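You operate a simulated robot arm through the tools that you are given. There is no shell and no other tool. Be economical: measure what you need, move in short steps, check, and stop when the job is done.

You run a simulated robot arm. Do the job below in one go: nothing can be reset, and whatever is moved stays where it is left.

Task
Put things in order on the top of the long bench. At the end: the wax pad is in the black paint tray; the beige sponge dabber stands where the yellow block stood; the yellow block stands where the wax pad stood; the white pipe stub is on the red-banded board; whatever was shut is shut again. Leave all else as you found it, and nothing knocked over.

Only the result counts: the job must be done as asked and must still hold three seconds after the hand-in. Knocking over, shifting, dropping, spilling or breaking anything else fails it.

Robot
A 7-joint arm with a two-finger parallel gripper, fixed in place. Base frame: the origin is at the foot of the arm, x ahead of it, y to its left, z up; the work surface is at about z = 860. Readings come in mm, rad, newtons and seconds.
With the tool pointing down near the work surface it reaches from about 300 to 700 mm from the base axis. Its first joint turns from -1.152 to 1.152 rad. Payload 1.57 kg.
The TCP is the grasp point between the finger pads, 30 mm short of the fingertips. In the tool frame z runs along the fingers and y along their closing line. The gripper opens to 110 mm. The fingers are 24 mm wide and 12 mm thick; the gripper's body (48 by 112 mm) begins 78 mm behind the TCP.
Orientation is told as [roll, pitch, yaw] about the base's x, y, z axes, in that order, counted from this pose: with the fingers straight down and closing along the base's y, the tool's x points along the base's -x, its y along +y and its z along -z.

Tools
- The arm moves only by the tool nudge_tool. Its argument "rows" is a list of rows, each a list of 7 numbers: the shift along the base's x, y, z in units of 500 mm (1.0 is 500 mm), then the turn, a rotation vector about the base's x, y, z in units of 60 degrees (1.0 is 60 degrees), then the closure, from 0 (fully open) to 1 (shut). In form: [[dx, dy, dz, rx, ry, rz, grip], ...]. A call has 1 to 8 rows; each row is the pose to reach, as a shift and turn from the pose commanded when the call began. A call with a number of a shift or a turn outside -1 to 1 is refused whole. Rows are played at 5 a second. More than 50 mm and 0.15 rad between two rows, or a gripper value outside its range, and nothing of the call is played. Where a pose cannot be reached the arm comes as near as it can. A force on the tool above 40 N (or 10 N above the force at the start of the call, whichever is more), or a blocked arm, ends the call early, and 0.2 s more pass. Each finger travels about 108 mm/s and halts on what it meets, pressing with about 28 N; the grip force reading is that of the motor and also rises with nothing between the fingers. The clock runs only during rows and for 0.2 s after the last one: add rows that repeat a pose to give the fingers time. It gives the time, the measured TCP pose, the force on the tool (base axes), the opening and the grip force at its end, in the units of the frame above (readings bear some noise), with the torque about the TCP (base axes, N m) and any sound that the robot's microphone picked up, and new pictures: "views" is both (left out), scene, wrist or none.
- Cameras (640 x 400 px; columns grow to the right, rows downward): "scene" is fixed at [171.5, -408.4, 1389.9]; the picture's right is [0.62, -0.78, 0.00], its down [-0.55, -0.44, -0.71] and it looks along [0.55, 0.44, -0.71] (base axes); focal length 314 px, centre (320, 200). "wrist" rides on the gripper at [70, 16, -141] in the tool frame; the picture's right is [-0.23, 0.97, 0.00], its down [-0.86, -0.20, -0.48] and it looks along [-0.47, -0.11, 0.88] (tool axes); focal length 222 px, centre (320, 200). There is no depth. A picture from a camera that has moved, and an enlarged one, comes with that camera's place and axes in the base frame and with its lens.
- enlarge(camera, box): a new picture of the part [left, top, right, bottom] of that camera's present view, enlarged. No time passes.
- sign_off(): hands the job in; it is judged then, once.

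Work in short steps. Places have to be worked out from the pictures, the camera data and where the tool is seen: move nearer, look again, correct. Check each grasp and each placing, and mend what went wrong. You have 120 turns and 200 pictures in all, those below and enlarged ones among them. Open the gripper and draw the arm clear of the work before you hand the job in, unless the task says otherwise; then end with one line.

The tools are called after ">>>" as name(argument=value, ...) on one line, values as JSON. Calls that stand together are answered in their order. nudge_tool: Moves the arm, as the interface text tells. Its arguments: {"type":"object","properties":{"rows":{"type":"array","items":{"type":"array","items":{"type":"number"}}},"views":{"type":"string","enum":["both","scene","wrist","none"]}},"required":["rows"]} The other tools are called the same way: enlarge (camera, box) takes an enlarged picture of a part of a camera's view; sign_off () hands the job in.

At the start:

```text
time_s: 0.0
eef_pos: [391.8, -35.9, 1125.7]
tool_rot: [0.0, 0.0, 0.0]
contact_force: [0.0, -0.7, 0.4]
wrist_torque: [-0.05, 0.05, 0.0]
width: 110.1
finger_force: 0.1
```

scene: 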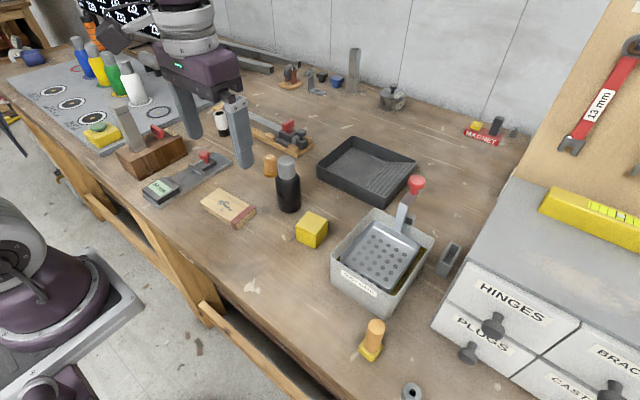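
wrist: 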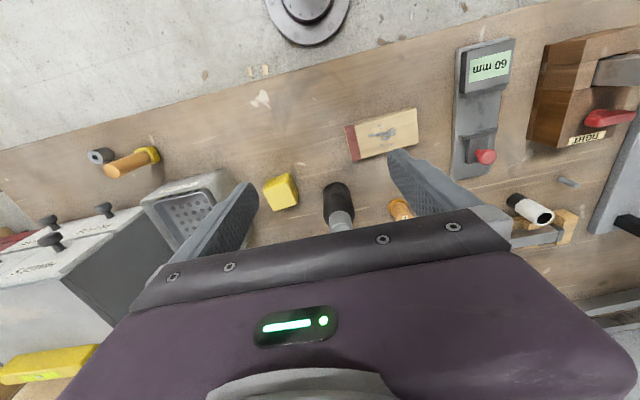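

I'll look closer at the crowded parts of the scene before moving.

>>> enlarge(camera="scene", box=[300, 120, 540, 400])

>>> enlarge(camera="scene", box=[60, 80, 340, 255])

>>> enlarge(camera="scene", box=[220, 30, 540, 230])

```text
1.43 times, centred on (420, 260) of scene
camera zoom: at [171.5, -408.4, 1389.9], right [0.62, -0.78, 0.0], down [-0.55, -0.44, -0.71], along [0.55, 0.44, -0.71], focal length 448 px, centre (177, 114)
```

zoom: 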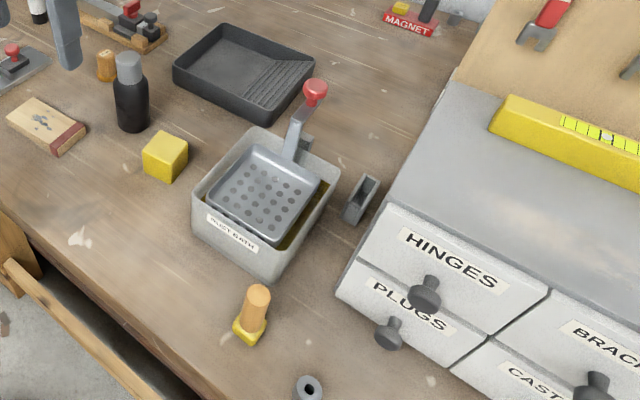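

```text
2.29 times, centred on (200, 168) of scene
camera zoom: at [171.5, -408.4, 1389.9], right [0.62, -0.78, 0.0], down [-0.55, -0.44, -0.71], along [0.55, 0.44, -0.71], focal length 717 px, centre (594, 274)
```

zoom: 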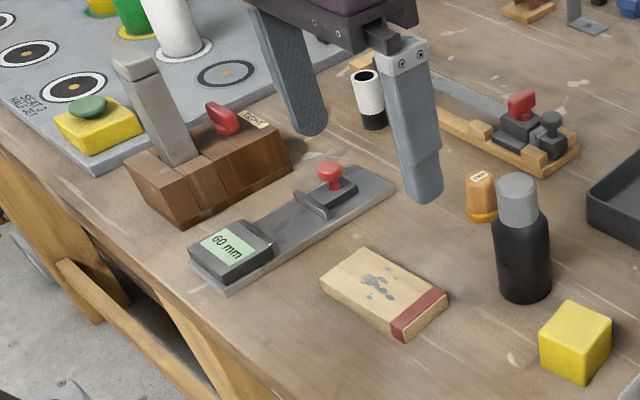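

```text
2.00 times, centred on (380, 130) of scene
camera zoom: at [171.5, -408.4, 1389.9], right [0.62, -0.78, 0.0], down [-0.55, -0.44, -0.71], along [0.55, 0.44, -0.71], focal length 628 px, centre (200, 340)
```

zoom: 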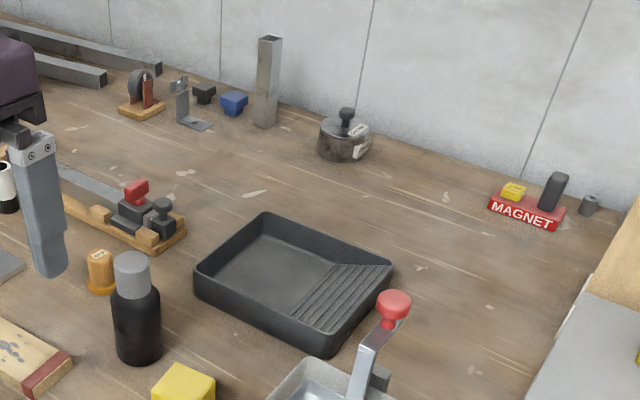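

I need finer looks at labels: the amber thing, the bath, the pot and the small things at right.

>>> enlarge(camera="scene", box=[195, 90, 305, 215])

>>> enlarge(camera="scene", box=[320, 170, 480, 310])

>>> enlarge(camera="scene", box=[340, 300, 480, 400])

>>> enlarge(camera="scene", box=[0, 20, 200, 160])

>>> enlarge(camera="scene", box=[260, 40, 420, 130])

>>> enlarge(camera="scene", box=[430, 90, 640, 400])

```text
3.20 times, centred on (250, 152) of scene
camera zoom: at [171.5, -408.4, 1389.9], right [0.62, -0.78, 0.0], down [-0.55, -0.44, -0.71], along [0.55, 0.44, -0.71], focal length 1004 px, centre (544, 352)
```

zoom: 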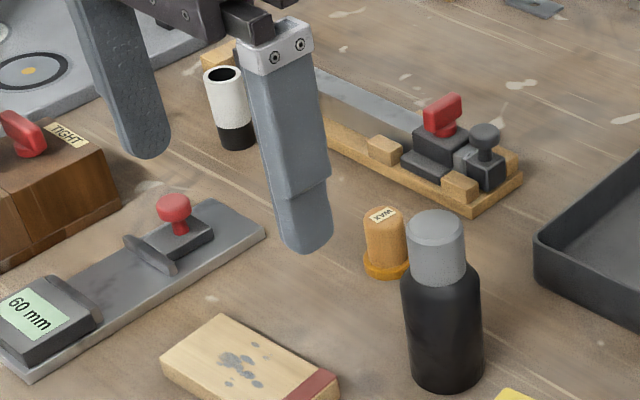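

```text
2.86 times, centred on (400, 240) of scene
camera zoom: at [171.5, -408.4, 1389.9], right [0.62, -0.78, 0.0], down [-0.55, -0.44, -0.71], along [0.55, 0.44, -0.71], focal length 896 px, centre (91, 86)
```

zoom: 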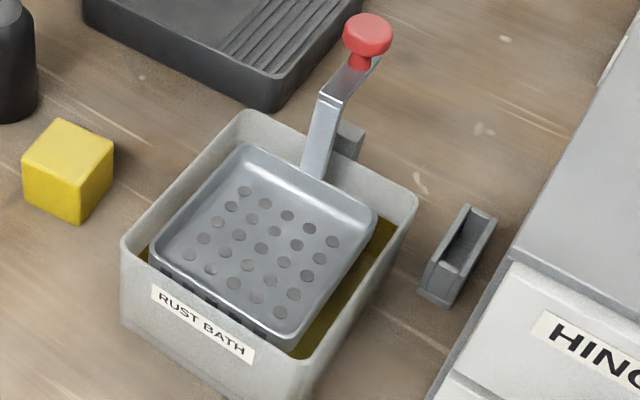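

```text
4.00 times, centred on (410, 350) of scene
camera zoom: at [171.5, -408.4, 1389.9], right [0.62, -0.78, 0.0], down [-0.55, -0.44, -0.71], along [0.55, 0.44, -0.71], focal length 1255 px, centre (-40, -400)
```

zoom: 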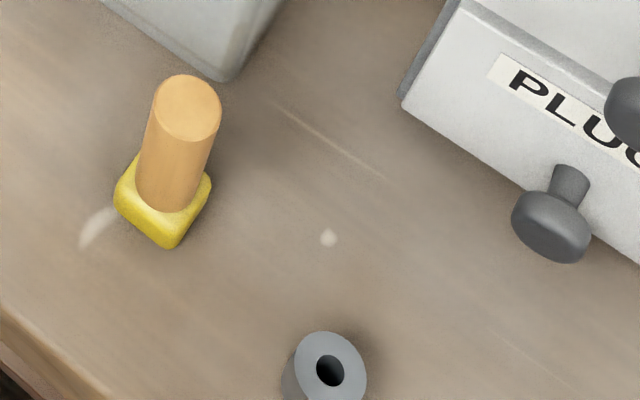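

```text
2.86 times, centred on (100, 90) of scene
camera zoom: at [171.5, -408.4, 1389.9], right [0.62, -0.78, 0.0], down [-0.55, -0.44, -0.71], along [0.55, 0.44, -0.71], focal length 896 px, centre (949, 514)
```

zoom: 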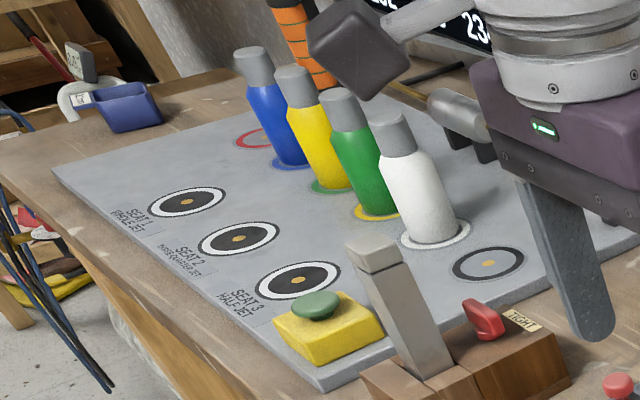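

```text
4.00 times, centred on (340, 85) of scene
camera zoom: at [171.5, -408.4, 1389.9], right [0.62, -0.78, 0.0], down [-0.55, -0.44, -0.71], along [0.55, 0.44, -0.71], focal length 1255 px, centre (240, 660)
```

zoom: 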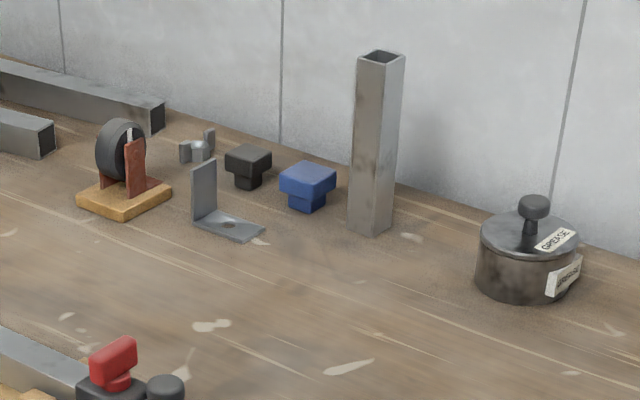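

```text
1.29 times, centred on (535, 245) of scene
camera zoom: at [171.5, -408.4, 1389.9], right [0.62, -0.78, 0.0], down [-0.55, -0.44, -0.71], along [0.55, 0.44, -0.71], focal length 405 px, centre (43, 142)
```

zoom: 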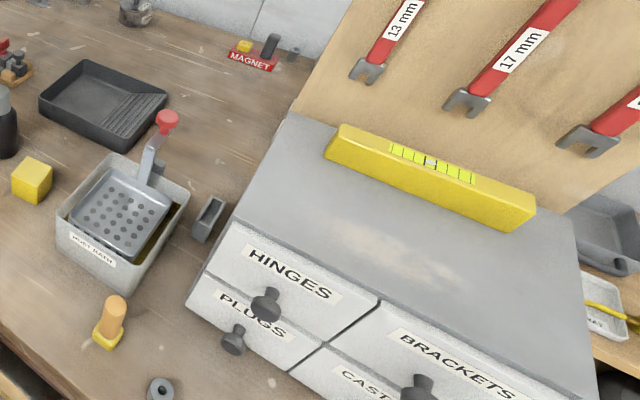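

The WAX-labelled amber pad is near (576, 78), the yellow cube near (490, -132), the dabber near (358, -360), the white stub near (621, 319), the board near (423, 59), and the tray well near (700, -70). I'll hover over the wax pad to refine its position.

>>> nudge_tool(rows=[[0.06, 0.038, -0.01, 0, 0, 0, 0], [0.12, 0.076, -0.03, 0, 0, 0, 0], [0.18, 0.114, -0.05, 0, 0, 0, 0], [0.24, 0.152, -0.07, 0, 0, 0, 0], [0.3, 0.19, -0.09, 0, 0, 0, 0], [0.34, 0.228, -0.11, 0, 0, 0, 0], [0.34, 0.228, -0.11, 0, 0, 0, 0]])

```text
time_s: 1.6
eef_pos: [561.8, 79.1, 1071.6]
tool_rot: [-0.001, 0.002, 0.001]
contact_force: [1.0, -0.6, -0.3]
wrist_torque: [0.0, 0.0, 0.02]
width: 110.0
finger_force: 0.0
camera wrist: at [491.7, 95.2, 1212.6], right [0.23, 0.97, 0.0], down [0.86, -0.2, 0.48], along [0.47, -0.11, -0.88], focal length 222 px, centre (320, 200)
```

scene: 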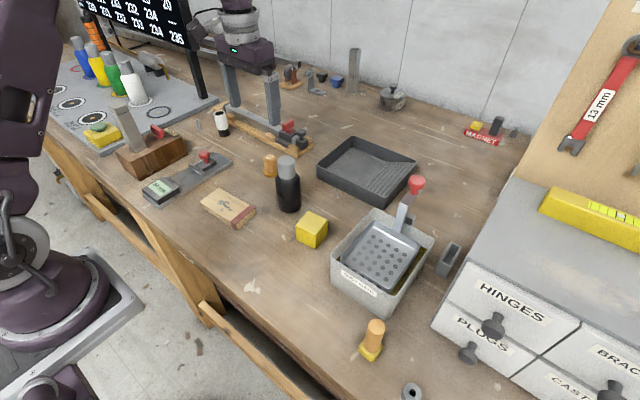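
wrist: 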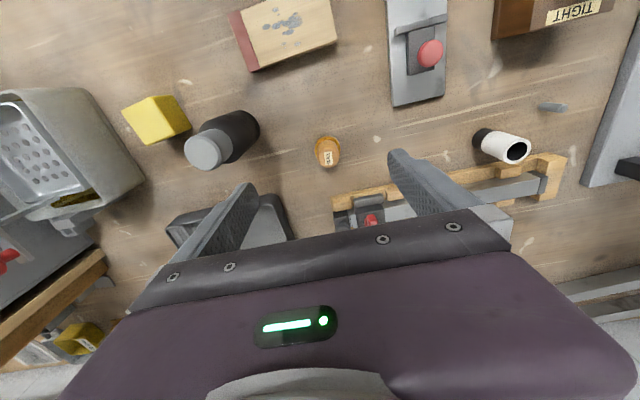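

The wax pad reads near (586, 85), about 55 mm tall. I'll enlarge the wrist view for exact shape.

>>> enlarge(camera="wrist", box=[270, 105, 390, 180])

>>> enlarge(camera="wrist", box=[90, 70, 290, 195])

>>> enlarge(camera="scene", box=[190, 80, 330, 200])

```text
5.33 times, centred on (330, 142) of wrist
camera zoom: at [491.7, 95.2, 1212.6], right [0.23, 0.97, 0.0], down [0.86, -0.2, 0.48], along [0.47, -0.11, -0.88], focal length 1185 px, centre (267, 507)
```

zoom: 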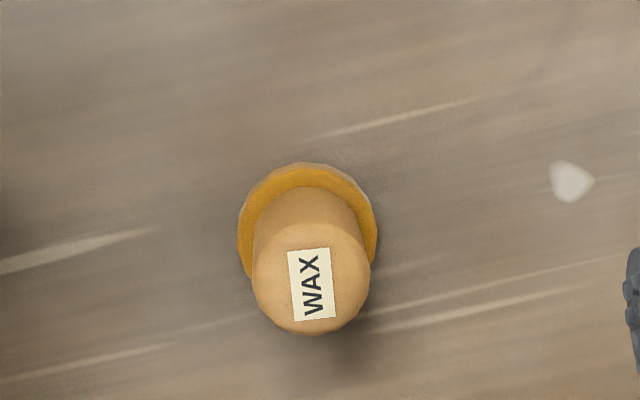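

```text
3.20 times, centred on (190, 132) of wrist
camera zoom: at [491.7, 95.2, 1212.6], right [0.23, 0.97, 0.0], down [0.86, -0.2, 0.48], along [0.47, -0.11, -0.88], focal length 711 px, centre (736, 416)
```

zoom: 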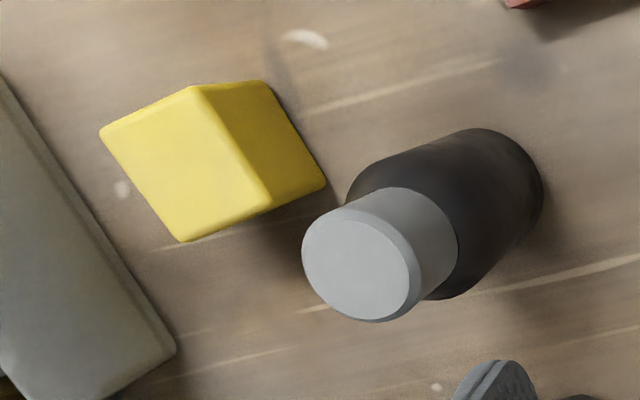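

```text
3.33 times, centred on (260, 140) of scene
camera zoom: at [171.6, -408.4, 1389.9], right [0.62, -0.78, 0.0], down [-0.55, -0.44, -0.71], along [0.55, 0.44, -0.71], focal length 1046 px, centre (520, 400)
```

zoom: 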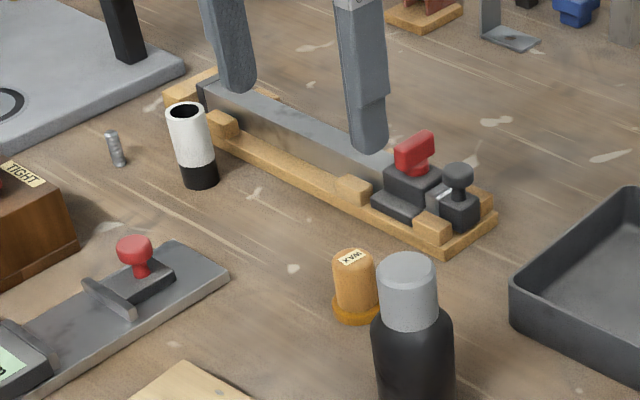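

The pad's centre is about (588, 84), its base 42 mm wide and its handle 30 mm, with the top at about 912. I'll go down over the handle with open fingers, keeping the tips above the base disc, and look before closing.

>>> nudge_tool(rows=[[0.053, 0.012, -0.02, 0, 0, 0, 0], [0.053, 0.012, -0.1, 0, 0, 0, 0], [0.053, 0.012, -0.18, 0, 0, 0, 0], [0.053, 0.012, -0.26, 0, 0, 0, 0], [0.053, 0.012, -0.329, 0, 0, 0, 0], [0.053, 0.012, -0.329, 0, 0, 0, 0]])

```text
time_s: 3.0
eef_pos: [588.0, 82.8, 905.2]
tool_rot: [0.0, 0.001, 0.0]
contact_force: [-0.2, 0.4, -0.9]
wrist_torque: [0.04, -0.01, 0.02]
width: 110.1
finger_force: 0.1
camera wrist: at [517.4, 99.1, 1047.6], right [0.23, 0.97, 0.0], down [0.86, -0.2, 0.48], along [0.47, -0.11, -0.88], focal length 222 px, centre (320, 200)
```

scene: 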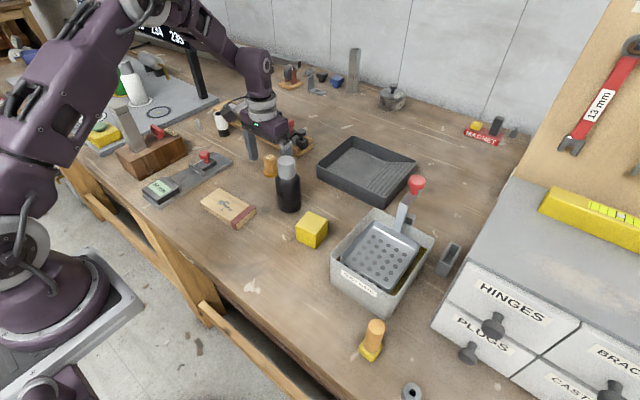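
wrist: 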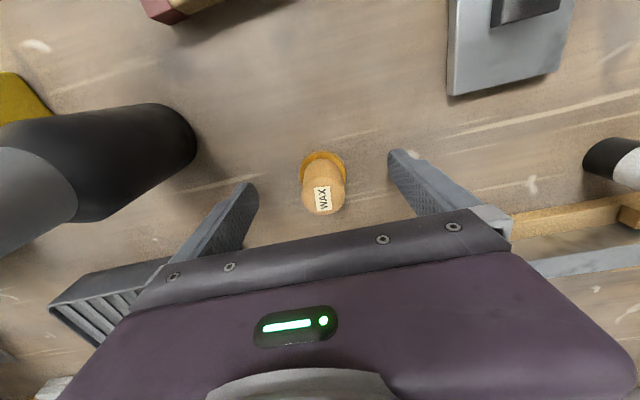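

The handle sits between the fingers, centred on (587, 85) within a couple of mm. Closing now.

>>> nudge_tool(rows=[[0, 0.004, 0, 0, 0, 0, 0.5], [0, 0.004, 0, 0, 0, 0, 1], [0, 0.004, 0, 0, 0, 0, 1], [0, 0.004, 0, 0, 0, 0, 1]], views="wrist")

```text
time_s: 4.0
eef_pos: [588.4, 86.3, 906.3]
tool_rot: [-0.001, 0.001, 0.001]
contact_force: [1.2, 0.2, -0.6]
wrist_torque: [0.0, -0.01, -0.02]
width: 30.4
finger_force: 28.1
camera wrist: at [518.0, 101.7, 1048.3], right [0.23, 0.97, 0.0], down [0.86, -0.2, 0.48], along [0.47, -0.11, -0.88], focal length 222 px, centre (320, 200)
```

wrist: 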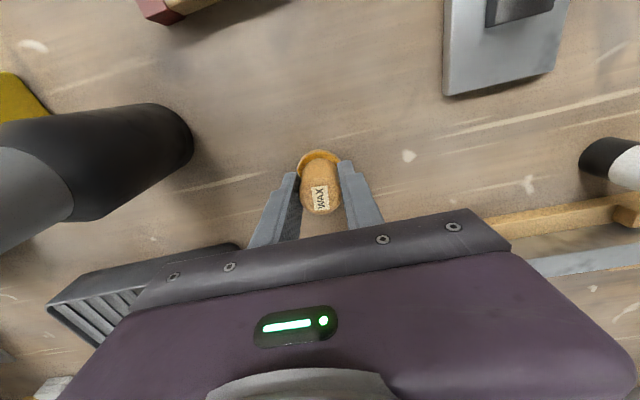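

The pad is held at 30.4 mm. I'll lift it and carry it toward the tray's left well, then look.

>>> nudge_tool(rows=[[0, 0, 0.08, 0, 0, 0, 1], [0, 0, 0.16, 0, 0, 0, 1], [0, 0, 0.25, 0, 0, 0, 1], [0.03, -0.08, 0.26, 0, 0, 0, 1], [0.06, -0.16, 0.26, 0, 0, 0, 1], [0.09, -0.24, 0.26, 0, 0, 0, 1], [0.124, -0.3, 0.26, 0, 0, 0, 1], [0.124, -0.3, 0.26, 0, 0, 0, 1]])

```text
time_s: 5.8
eef_pos: [651.8, -65.3, 1038.3]
tool_rot: [0.0, 0.001, 0.0]
contact_force: [0.5, -0.3, 0.0]
wrist_torque: [0.0, 0.03, -0.01]
width: 30.3
finger_force: 28.0
camera wrist: at [580.7, -49.1, 1179.7], right [0.23, 0.97, 0.0], down [0.86, -0.2, 0.48], along [0.47, -0.11, -0.88], focal length 222 px, centre (320, 200)
```

scene: 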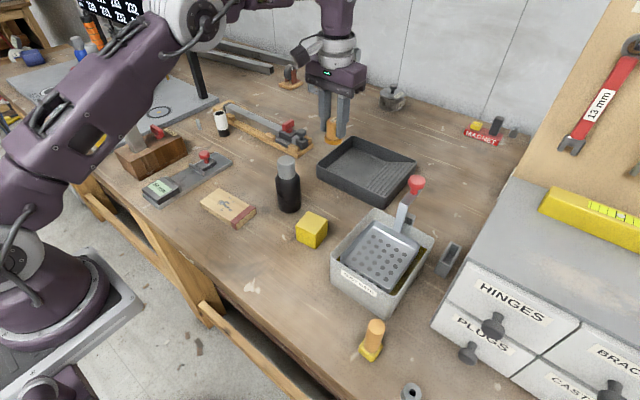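
wrist: 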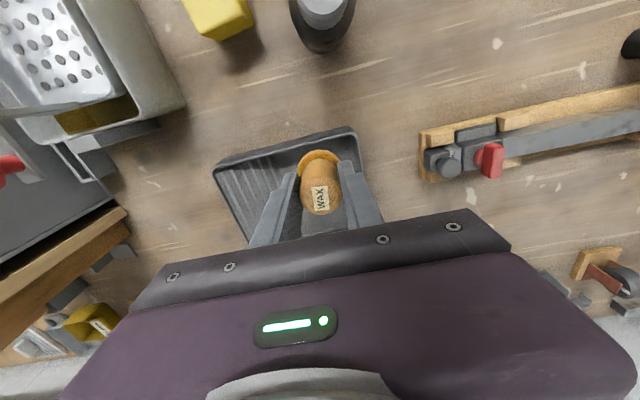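

The tray's rim spans x 645–797 and y −20 to −210, with the ribs at the low-y end. I'll set the pad at about (690, −80), in the flat well, coming down in small steps.

>>> nudge_tool(rows=[[0.04, -0.015, 0, 0, 0, 0, 1], [0.076, -0.029, 0, 0, 0, 0, 1], [0.076, -0.029, -0.07, 0, 0, 0, 1], [0.076, -0.029, -0.14, 0, 0, 0, 1], [0.076, -0.029, -0.21, 0, 0, 0, 1], [0.076, -0.029, -0.225, 0, 0, 0, 1], [0.076, -0.029, -0.235, 0, 0, 0, 1], [0.076, -0.029, -0.235, 0, 0, 0, 1]])

```text
time_s: 7.6
eef_pos: [687.0, -77.8, 918.6]
tool_rot: [0.002, -0.001, -0.002]
contact_force: [-0.9, 1.1, -0.9]
wrist_torque: [-0.01, -0.02, 0.03]
width: 30.3
finger_force: 27.6
out of reach, approached as far as the arm can: row 2, 3
camera wrist: at [617.5, -62.3, 1060.2], right [0.23, 0.97, 0.0], down [0.85, -0.2, 0.48], along [0.47, -0.11, -0.88], focal length 222 px, centre (320, 200)
```

scene: 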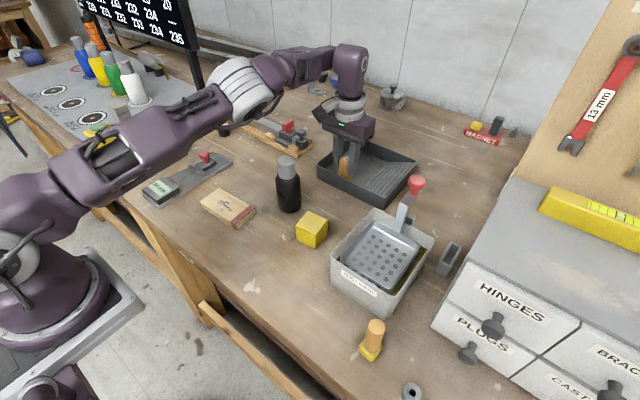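
wrist: 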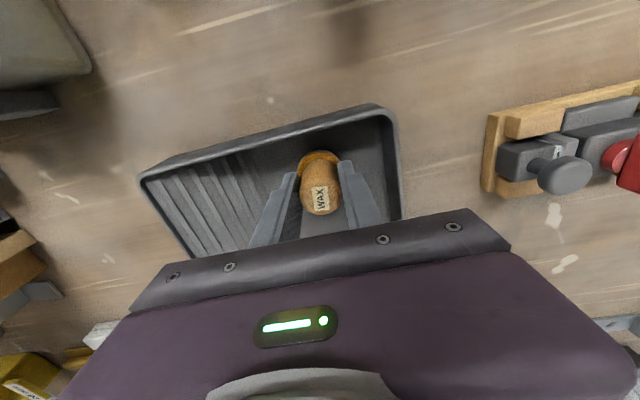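

The pad is inside the well, clear of the ribs and walls. I'll lower in 2–3 mm steps until it touches.

>>> nudge_tool(rows=[[0, 0, -0.006, 0, 0, 0, 1], [0, 0, -0.01, 0, 0, 0, 1], [0, 0, -0.014, 0, 0, 0, 1], [0, 0, -0.017, 0, 0, 0, 1], [0, 0, -0.017, 0, 0, 0, 1]], views="wrist")

```text
time_s: 8.8
eef_pos: [686.4, -78.5, 910.6]
tool_rot: [0.001, -0.002, 0.001]
contact_force: [-1.8, 0.2, 8.2]
wrist_torque: [0.05, 0.08, -0.01]
width: 30.4
finger_force: 28.2
camera wrist: at [617.5, -62.8, 1052.3], right [0.23, 0.97, 0.0], down [0.85, -0.2, 0.48], along [0.47, -0.11, -0.88], focal length 222 px, centre (320, 200)
```

wrist: 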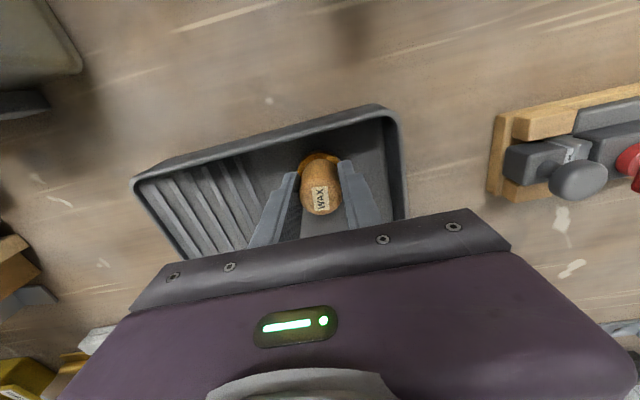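

It rests on the tray floor (8 N up). I'll open slightly to free the handle and lift straight up.

>>> nudge_tool(rows=[[0, 0, 0, 0, 0, 0, 0.6], [0, 0, 0, 0, 0, 0, 0.48], [0, 0, 0, 0, 0, 0, 0.48], [0, 0, 0.09, 0, 0, 0, 0.48], [0, 0, 0.18, 0, 0, 0, 0.48], [-0.05, -0.02, 0.25, 0, 0, 0, 0.48], [-0.12, -0.05, 0.28, 0, 0, 0, 0.48], [-0.12, -0.05, 0.28, 0, 0, 0, 0.3]])

```text
time_s: 10.6
eef_pos: [625.0, -103.7, 1049.0]
tool_rot: [0.002, -0.002, -0.002]
contact_force: [-0.2, 0.6, 0.4]
wrist_torque: [-0.03, 0.0, -0.01]
width: 76.9
finger_force: 0.1
camera wrist: at [556.0, -88.0, 1190.6], right [0.23, 0.97, 0.0], down [0.85, -0.2, 0.48], along [0.47, -0.11, -0.88], focal length 222 px, centre (320, 200)
```

scene: 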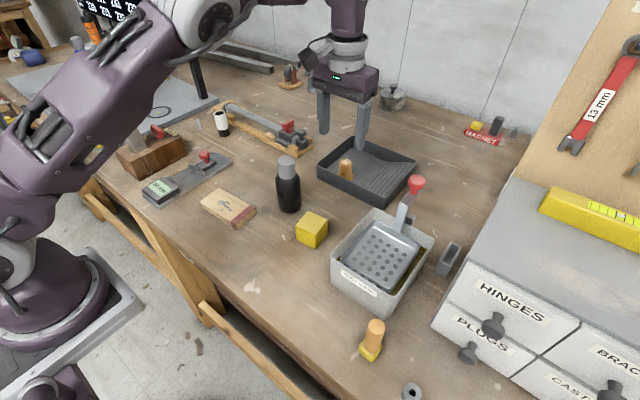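
wrist: 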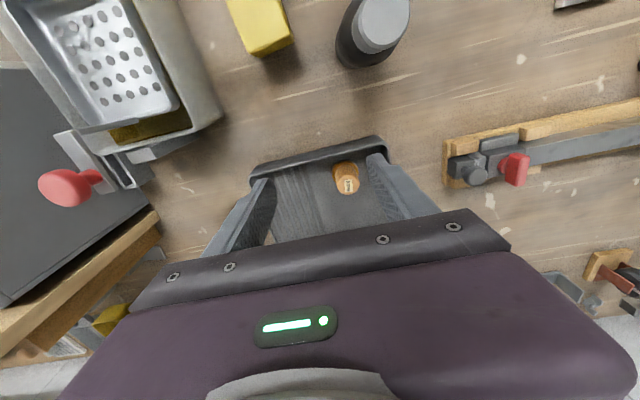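

The wax pad stands in the tray. Next I'll hover over the yellow block.

>>> nudge_tool(rows=[[-0.08, -0.014, 0, 0, 0, 0, 0], [-0.16, -0.028, 0, 0, 0, 0, 0], [-0.24, -0.042, 0, 0, 0, 0, 0], [-0.3, -0.056, 0, 0, 0, 0, 0], [-0.3, -0.056, 0, 0, 0, 0, 0]], views="wrist")

>>> enlarge(camera="wrist", box=[240, 80, 440, 205])

```text
time_s: 11.8
eef_pos: [478.7, -132.9, 1050.0]
tool_rot: [0.001, 0.001, -0.001]
contact_force: [0.3, 0.2, 1.1]
wrist_torque: [0.01, -0.01, 0.03]
width: 109.7
finger_force: 0.1
camera wrist: at [409.1, -116.1, 1192.3], right [0.23, 0.97, 0.0], down [0.85, -0.2, 0.48], along [0.47, -0.11, -0.88], focal length 222 px, centre (320, 200)
```

wrist: 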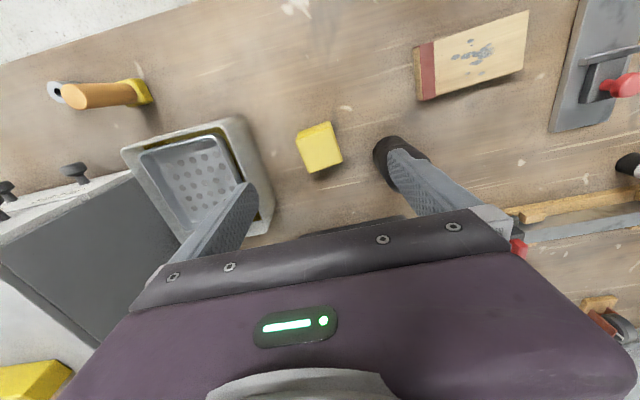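

```text
3.20 times, centred on (340, 142) of wrist
camera zoom: at [409.1, -116.1, 1192.3], right [0.23, 0.97, 0.0], down [0.85, -0.2, 0.48], along [0.47, -0.11, -0.88], focal length 711 px, centre (256, 384)
```

zoom: 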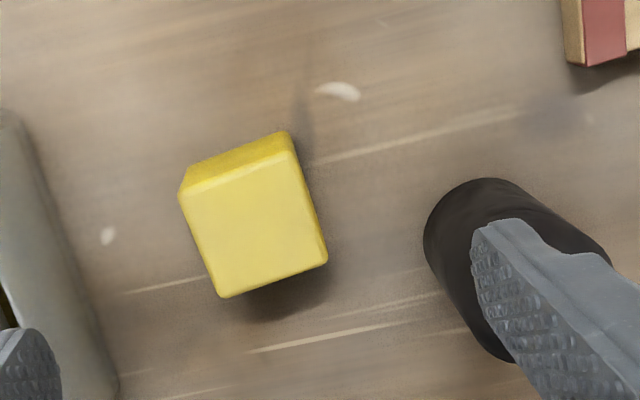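

The cube is about 47 mm, centred near (491, −135) and yawed about +7°, with the bottle at (524, −37). I'll align, narrow the fingers to about 80 mm to spare the bottle, and come part way down for a check.

>>> nudge_tool(rows=[[0.012, -0.002, 0, 0, 0, 0.06, 0.27], [0.024, -0.005, -0.02, 0, 0, 0.113, 0.27], [0.024, -0.005, -0.09, 0, 0, 0.113, 0.27], [0.024, -0.005, -0.16, 0, 0, 0.113, 0.27], [0.024, -0.005, -0.18, 0, 0, 0.113, 0.27]])

>>> enlarge(camera="wrist", box=[200, 80, 440, 230])

```text
time_s: 13.0
eef_pos: [489.4, -133.9, 960.0]
tool_rot: [0.001, 0.001, 0.119]
contact_force: [1.2, -0.4, 0.0]
wrist_torque: [0.01, 0.02, 0.04]
width: 80.4
finger_force: 0.0
camera wrist: at [418.4, -125.7, 1101.8], right [0.11, 0.99, 0.0], down [0.87, -0.1, 0.48], along [0.48, -0.05, -0.88], focal length 222 px, centre (320, 200)
```

scene: 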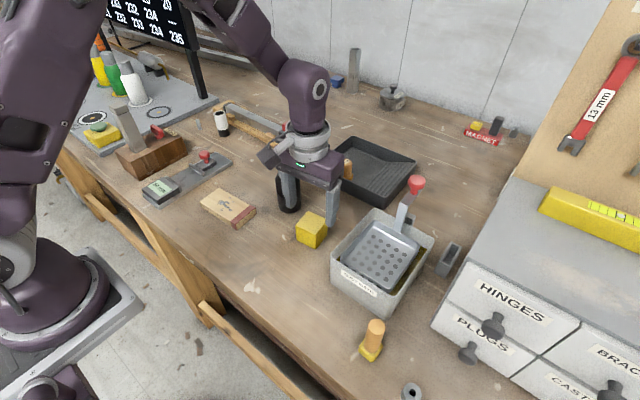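
wrist: 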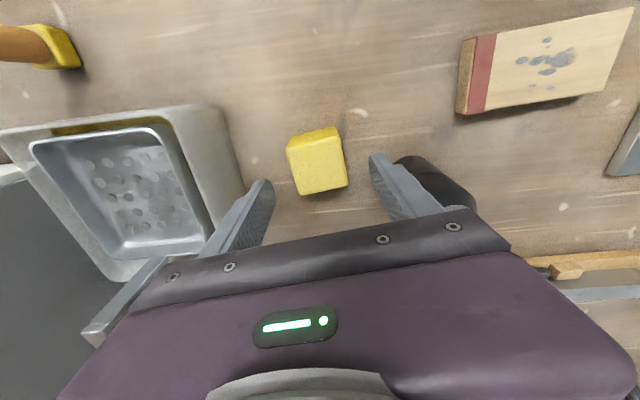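

```text
2.67 times, centred on (320, 155) of wrist
camera zoom: at [418.4, -125.7, 1101.8], right [0.11, 0.99, 0.0], down [0.87, -0.1, 0.48], along [0.48, -0.05, -0.88], focal length 592 px, centre (320, 320)
```

zoom: 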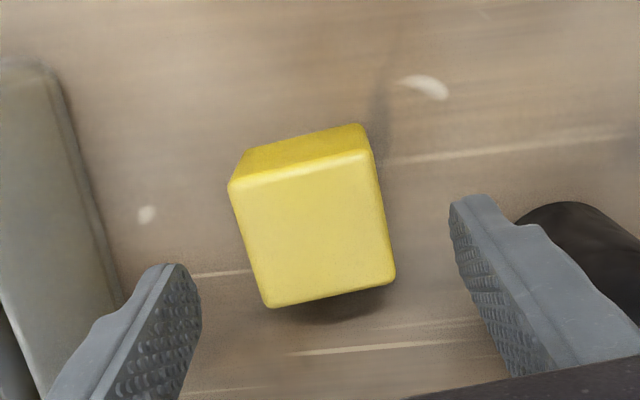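

The cube centre is (490, −134.6) and aligned with the fingers. Going down to z ≈ 897 and closing.

>>> nudge_tool(rows=[[0.001, -0.001, -0.06, 0, 0, 0, 0.27], [0.001, -0.001, -0.126, 0, 0, 0, 0.27], [0.001, -0.001, -0.126, 0, 0, 0, 0.27], [0.001, -0.001, -0.126, 0, 0, 0, 0.6], [0.001, -0.001, -0.126, 0, 0, 0, 1], [0.001, -0.001, -0.126, 0, 0, 0, 1]], views="wrist")

```text
time_s: 14.4
eef_pos: [490.6, -134.0, 897.6]
tool_rot: [0.0, 0.001, 0.119]
contact_force: [-0.8, -0.2, 0.8]
wrist_torque: [-0.02, -0.01, 0.0]
width: 49.4
finger_force: 27.8
camera wrist: at [419.5, -126.6, 1039.1], right [0.11, 0.99, 0.0], down [0.87, -0.1, 0.48], along [0.48, -0.05, -0.88], focal length 222 px, centre (320, 200)
```

wrist: 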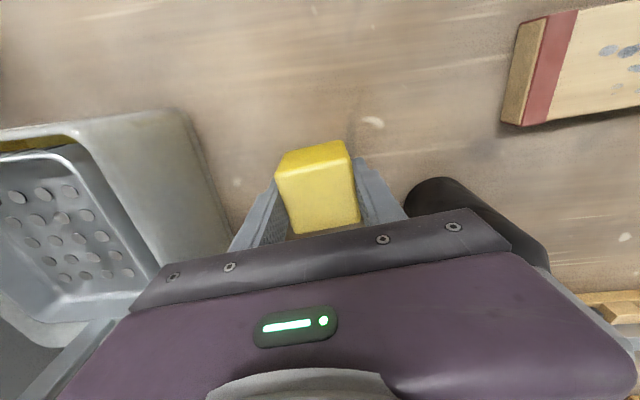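

The block is gripped (49 mm wide; it stood at about (490.5, −134.5)). I'll lift high and carry it round the bottle on the far side toward (588, 85).

>>> nudge_tool(rows=[[0, 0, 0.09, 0, 0, 0, 1], [0, 0, 0.18, 0, 0, 0, 1], [0, 0, 0.27, 0, 0, 0, 1], [0.05, 0.01, 0.33, 0, 0, 0, 1], [0.13, 0.05, 0.33, 0, 0, 0, 1], [0.19, 0.12, 0.33, 0, 0, 0, 1], [0.195, 0.21, 0.33, 0, 0, 0, 1], [0.195, 0.3, 0.33, 0, 0, 0, 1]], views="none")

>>> nudge_tool(rows=[[0, 0.07, 0, 0, 0, 0, 1], [0, 0.139, 0, 0, 0, 0, 1], [0, 0.139, -0.09, 0, 0, 0, 1], [0, 0.139, -0.18, 0, 0, 0, 1], [0, 0.139, -0.26, 0, 0, 0, 1], [0, 0.139, -0.26, 0, 0, 0, 1]])

```text
time_s: 16.2
eef_pos: [585.4, 16.3, 1063.8]
tool_rot: [0.0, 0.001, 0.117]
contact_force: [-0.2, 0.3, -1.1]
wrist_torque: [-0.02, 0.0, 0.0]
width: 49.3
finger_force: 28.2
```

```text
time_s: 17.6
eef_pos: [588.1, 84.3, 931.7]
tool_rot: [0.002, -0.001, 0.118]
contact_force: [-0.2, 0.1, 0.0]
wrist_torque: [-0.01, 0.0, 0.02]
width: 49.5
finger_force: 28.2
camera wrist: at [516.6, 91.9, 1073.7], right [0.11, 0.99, 0.0], down [0.87, -0.1, 0.48], along [0.48, -0.05, -0.88], focal length 222 px, centre (320, 200)
```

scene: 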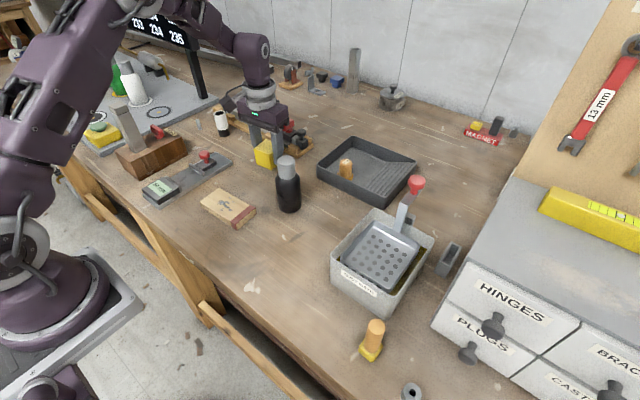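
wrist: 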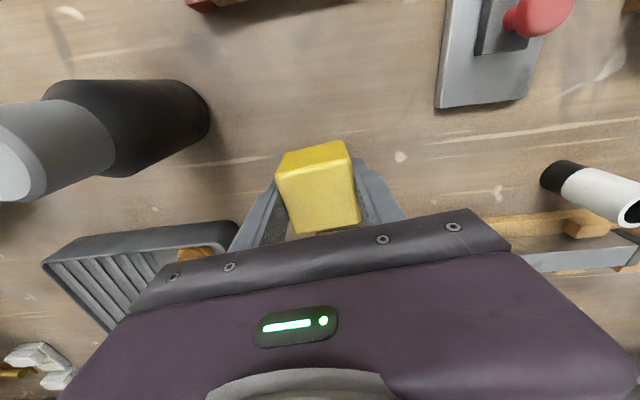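

The block is over the wax pad's old spot. I'll lower it gently to the bench.

>>> nudge_tool(rows=[[0, 0, -0.04, 0, 0, 0, 1], [0, 0, -0.058, 0, 0, 0, 1], [0, 0, -0.064, 0, 0, 0, 1], [0, 0, -0.068, 0, 0, 0, 1], [0, 0, -0.07, 0, 0, 0, 1], [0, 0, -0.07, 0, 0, 0, 1]], views="none")

```text
time_s: 19.0
eef_pos: [588.5, 84.0, 896.6]
tool_rot: [0.0, -0.001, 0.12]
contact_force: [-0.2, -0.1, 1.6]
wrist_torque: [0.01, -0.02, -0.03]
width: 49.4
finger_force: 28.3
```

It has just touched at the original height. Opening to 80 mm and lifting.

>>> nudge_tool(rows=[[0, 0, -0.001, 0, 0, 0, 0.45], [0, 0, -0.001, 0, 0, 0, 0.27], [0, 0, -0.001, 0, 0, 0, 0.27], [0, 0, 0.08, 0, 0, 0, 0.27], [0, 0, 0.17, 0, 0, 0, 0.27], [0, 0, 0.26, 0, 0, 0, 0.27], [0, 0, 0.33, 0, 0, 0, 0.27], [0, 0, 0.33, 0, 0, 0, 0.27]])

```text
time_s: 20.8
eef_pos: [587.6, 83.0, 1062.8]
tool_rot: [0.0, 0.0, 0.119]
contact_force: [-0.6, -0.8, 0.2]
wrist_torque: [-0.02, -0.03, 0.0]
width: 80.4
finger_force: 0.1
camera wrist: at [516.4, 91.1, 1204.6], right [0.11, 0.99, 0.0], down [0.87, -0.1, 0.48], along [0.48, -0.05, -0.88], focal length 222 px, centre (320, 200)
```

scene: 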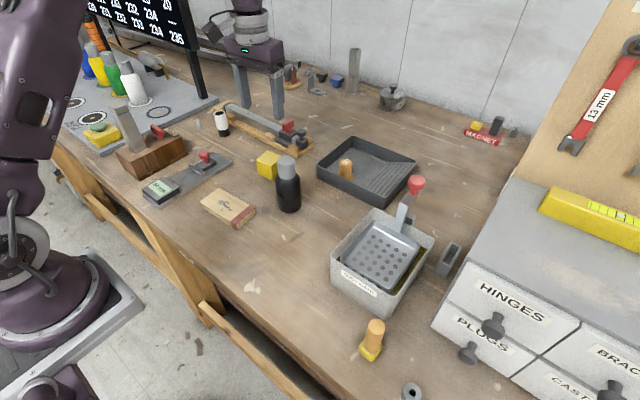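
wrist: 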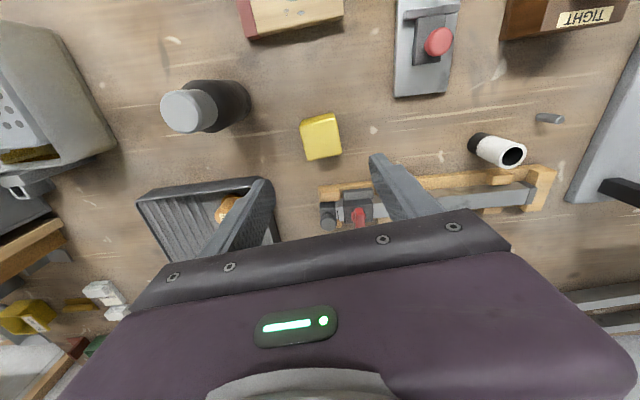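

The block stands in place. The stub is nearer than the dabber, so I'll do it now: move to a hover before it and look.

>>> nudge_tool(rows=[[-0.01, 0.09, 0, 0, 0, 0, 0.27], [-0.02, 0.18, 0, 0, 0, 0, 0.1], [-0.02, 0.27, 0, 0, 0, 0, 0], [-0.02, 0.36, 0, 0, 0, 0, 0], [-0.02, 0.42, -0.04, 0, 0, 0, 0], [-0.02, 0.42, -0.04, 0, 0, 0, 0]])

>>> enlarge(camera="wrist", box=[200, 80, 440, 230])

```text
time_s: 22.2
eef_pos: [575.9, 294.2, 1043.5]
tool_rot: [0.0, 0.0, 0.118]
contact_force: [0.3, -0.4, 0.2]
wrist_torque: [0.04, 0.03, -0.01]
width: 110.1
finger_force: 0.1
camera wrist: at [506.5, 302.1, 1185.6], right [0.11, 0.99, 0.0], down [0.87, -0.1, 0.48], along [0.48, -0.05, -0.88], focal length 222 px, centre (320, 200)
```

scene: 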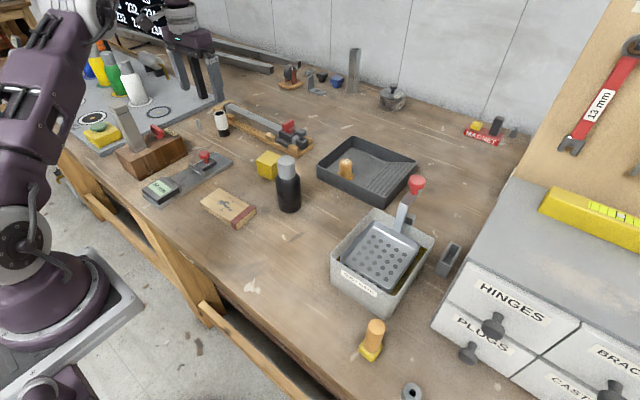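
wrist: 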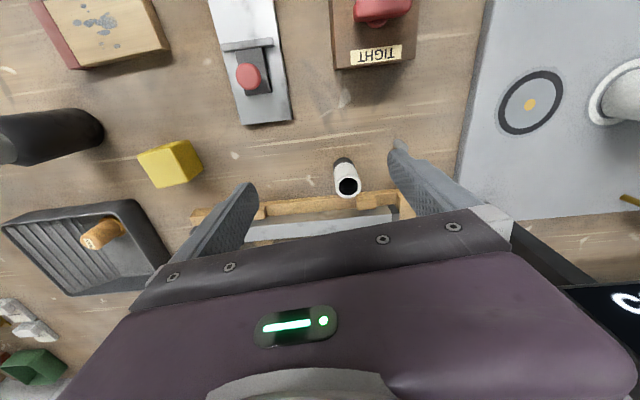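

```text
2.67 times, centred on (320, 155) of wrist
camera zoom: at [506.5, 302.1, 1185.6], right [0.11, 0.99, 0.0], down [0.87, -0.1, 0.48], along [0.48, -0.05, -0.88], focal length 592 px, centre (320, 320)
```

zoom: 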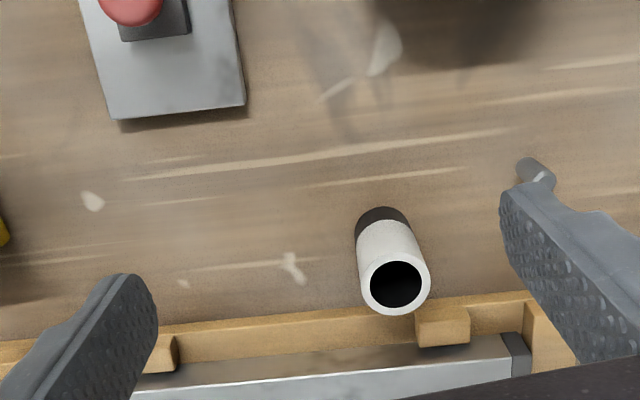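

The stub is about (630, 325), ~67 mm tall, ~32 mm wide, just past the upright reach. I'll tilt the tool 20° outward about the closing line and look again from nearer.

>>> nudge_tool(rows=[[0.01, 0.015, 0, 0.012, -0.1, 0, 0.4], [0.02, 0.03, 0, 0.024, -0.2, 0, 0.4], [0.04, 0.045, -0.02, 0.034, -0.29, 0, 0.4], [0.05, 0.06, -0.05, 0.039, -0.331, 0, 0.4], [0.05, 0.06, -0.08, 0.039, -0.331, 0, 0.4], [0.05, 0.06, -0.08, 0.039, -0.331, 0, 0.4]])

>>> enlarge(camera="wrist", box=[200, 80, 440, 230])

```text
time_s: 23.6
eef_pos: [603.1, 324.7, 1002.2]
tool_rot: [0.002, -0.35, 0.119]
contact_force: [0.0, 0.0, 0.2]
wrist_torque: [-0.01, 0.01, -0.01]
width: 66.0
finger_force: 0.1
camera wrist: at [487.9, 326.7, 1110.7], right [0.1, 0.99, 0.08], down [0.66, -0.12, 0.74], along [0.75, -0.02, -0.67], focal length 222 px, centre (320, 200)
```

scene: 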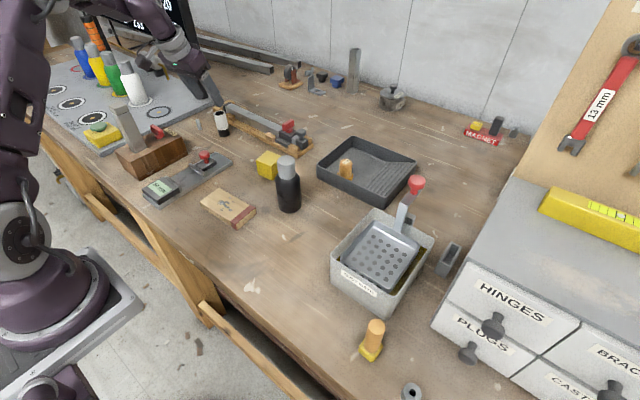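
wrist: 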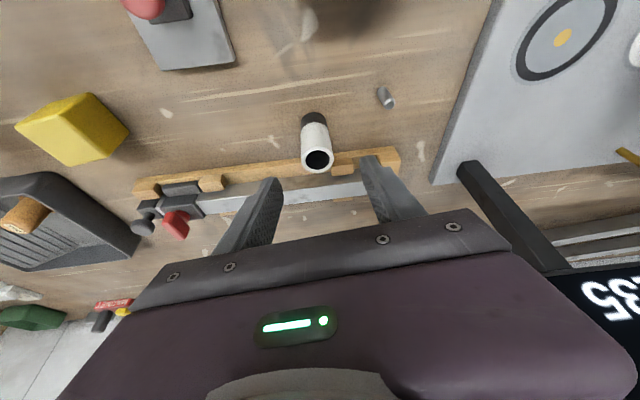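

```text
2.67 times, centred on (320, 155) of wrist
camera zoom: at [487.9, 326.7, 1110.7], right [0.1, 0.99, 0.08], down [0.66, -0.12, 0.74], along [0.75, -0.02, -0.67], focal length 592 px, centre (320, 320)
```

zoom: 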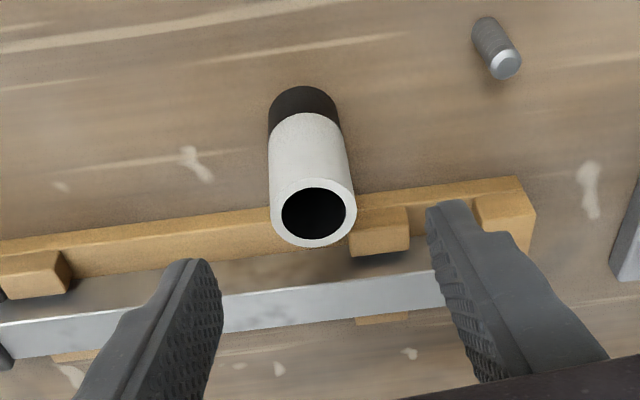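

The stub is at (629.5, 324.5) with its top at about z 930. I'll approach along the tilted tool axis to z ≈ 900, then check.

>>> nudge_tool(rows=[[0.012, -0.005, -0.05, 0, 0, 0, 0.4], [0.012, -0.005, -0.092, 0, 0, 0, 0.4], [0.033, -0.002, -0.148, 0, 0, 0, 0.4], [0.053, 0, -0.204, 0, 0, 0, 0.4], [0.053, 0, -0.204, 0, 0, 0, 0.4]])

>>> enlarge(camera="wrist", box=[200, 100, 440, 250])

```text
time_s: 24.8
eef_pos: [628.9, 325.4, 897.8]
tool_rot: [0.002, -0.348, 0.117]
contact_force: [0.6, -0.8, 0.8]
wrist_torque: [0.0, 0.03, -0.01]
width: 66.2
finger_force: 0.0
camera wrist: at [514.5, 327.6, 1008.5], right [0.1, 0.99, 0.08], down [0.66, -0.12, 0.74], along [0.75, -0.02, -0.67], focal length 222 px, centre (320, 200)
```

scene: 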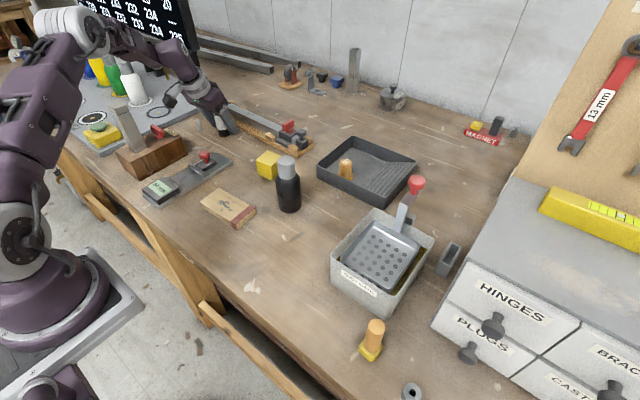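
wrist: 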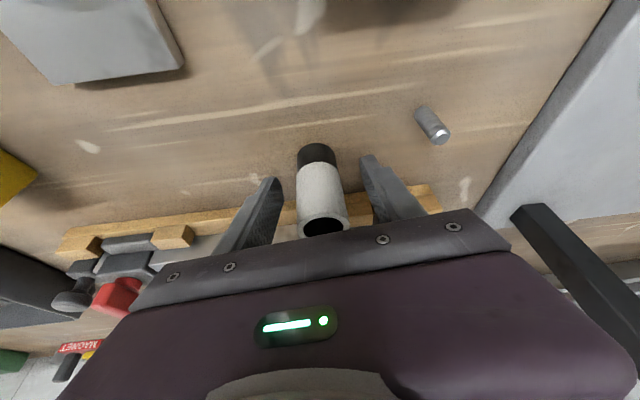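

```text
2.67 times, centred on (320, 175) of wrist
camera zoom: at [514.5, 327.6, 1008.5], right [0.1, 0.99, 0.08], down [0.66, -0.12, 0.74], along [0.75, -0.02, -0.67], focal length 592 px, centre (320, 267)
```

zoom: 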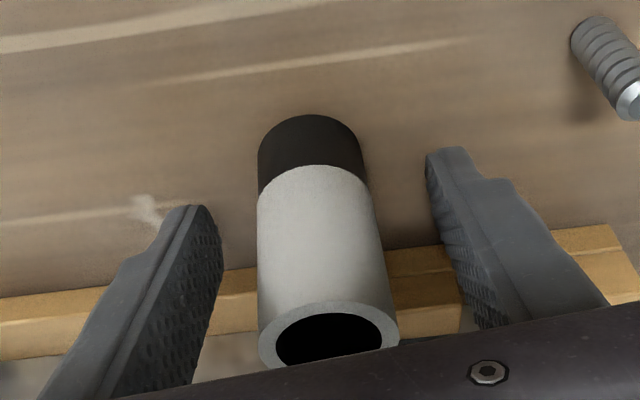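

The stub is between the pads, about 2 mm toward −y. I'll shift by 2 mm and close.

>>> nudge_tool(rows=[[0, -0.003, 0, 0, 0, 0, 0.4], [0, -0.003, 0, 0, 0, 0, 0.7], [0, -0.003, 0, 0, 0, 0, 1], [0, -0.003, 0, 0, 0, 0, 1]], views="wrist")

```text
time_s: 25.8
eef_pos: [629.9, 323.7, 899.0]
tool_rot: [0.0, -0.35, 0.119]
contact_force: [-0.1, 0.0, 0.1]
wrist_torque: [-0.03, -0.03, 0.01]
width: 32.3
finger_force: 28.1
camera wrist: at [514.9, 325.9, 1009.0], right [0.1, 0.99, 0.08], down [0.66, -0.12, 0.74], along [0.75, -0.02, -0.67], focal length 222 px, centre (320, 200)
```

wrist: 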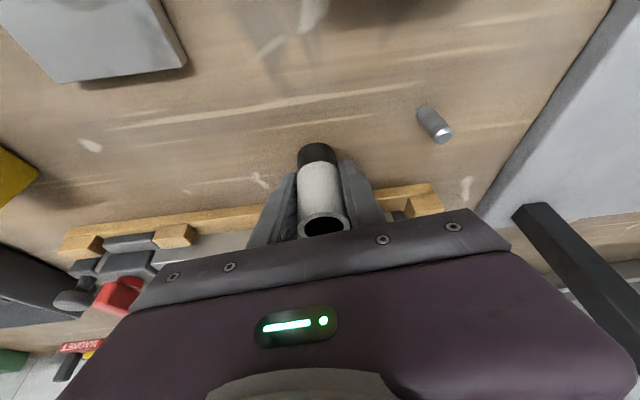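

The stub is held (32.3 mm). I'll lift it clear and carry it toward the red-banded board at about (431, 67), keeping the same tilt.

>>> nudge_tool(rows=[[0, 0, 0.09, 0, 0, 0, 1], [0, 0, 0.18, 0, 0, 0, 1], [0, 0, 0.27, 0, 0, 0, 1], [-0.054, -0.073, 0.28, 0, 0, 0, 1], [-0.108, -0.146, 0.28, 0, 0, 0, 1], [-0.162, -0.219, 0.28, 0, 0, 0, 1], [-0.216, -0.292, 0.28, 0, 0, 0, 1], [-0.27, -0.365, 0.28, 0, 0, 0, 1]], views="none")

>>> nudge_tool(rows=[[-0.054, -0.073, -0.02, 0, 0, 0, 1], [-0.09, -0.13, -0.07, 0, 0, 0, 1], [-0.09, -0.13, -0.09, 0, 0, 0, 1], [-0.09, -0.13, -0.09, 0, 0, 0, 1]])

```text
time_s: 27.6
eef_pos: [495.1, 139.8, 1039.6]
tool_rot: [0.0, -0.349, 0.118]
contact_force: [-0.3, -0.3, 0.1]
wrist_torque: [0.01, 0.04, 0.03]
width: 29.6
finger_force: 27.9
```

```text
time_s: 28.6
eef_pos: [449.7, 76.2, 993.8]
tool_rot: [0.001, -0.351, 0.118]
contact_force: [0.9, -0.3, 0.2]
wrist_torque: [0.0, -0.01, 0.02]
width: 29.5
finger_force: 27.8
camera wrist: at [334.4, 77.5, 1103.4], right [0.1, 0.99, 0.08], down [0.66, -0.12, 0.74], along [0.75, -0.02, -0.67], focal length 222 px, centre (320, 200)
```

scene: 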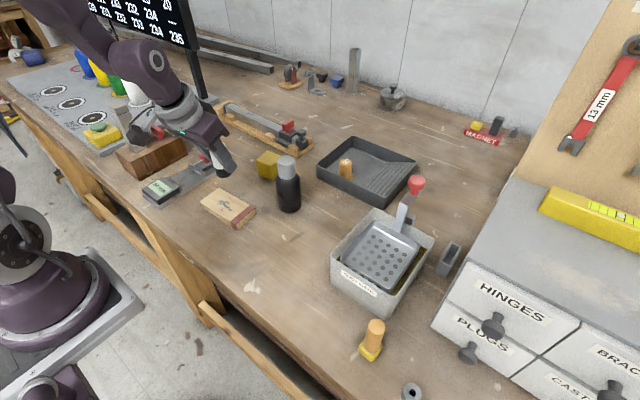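
wrist: 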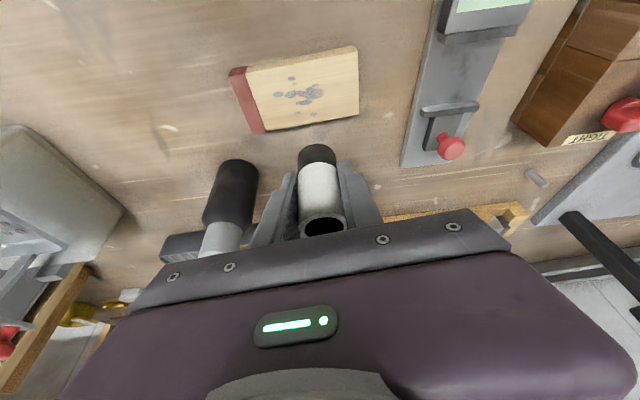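

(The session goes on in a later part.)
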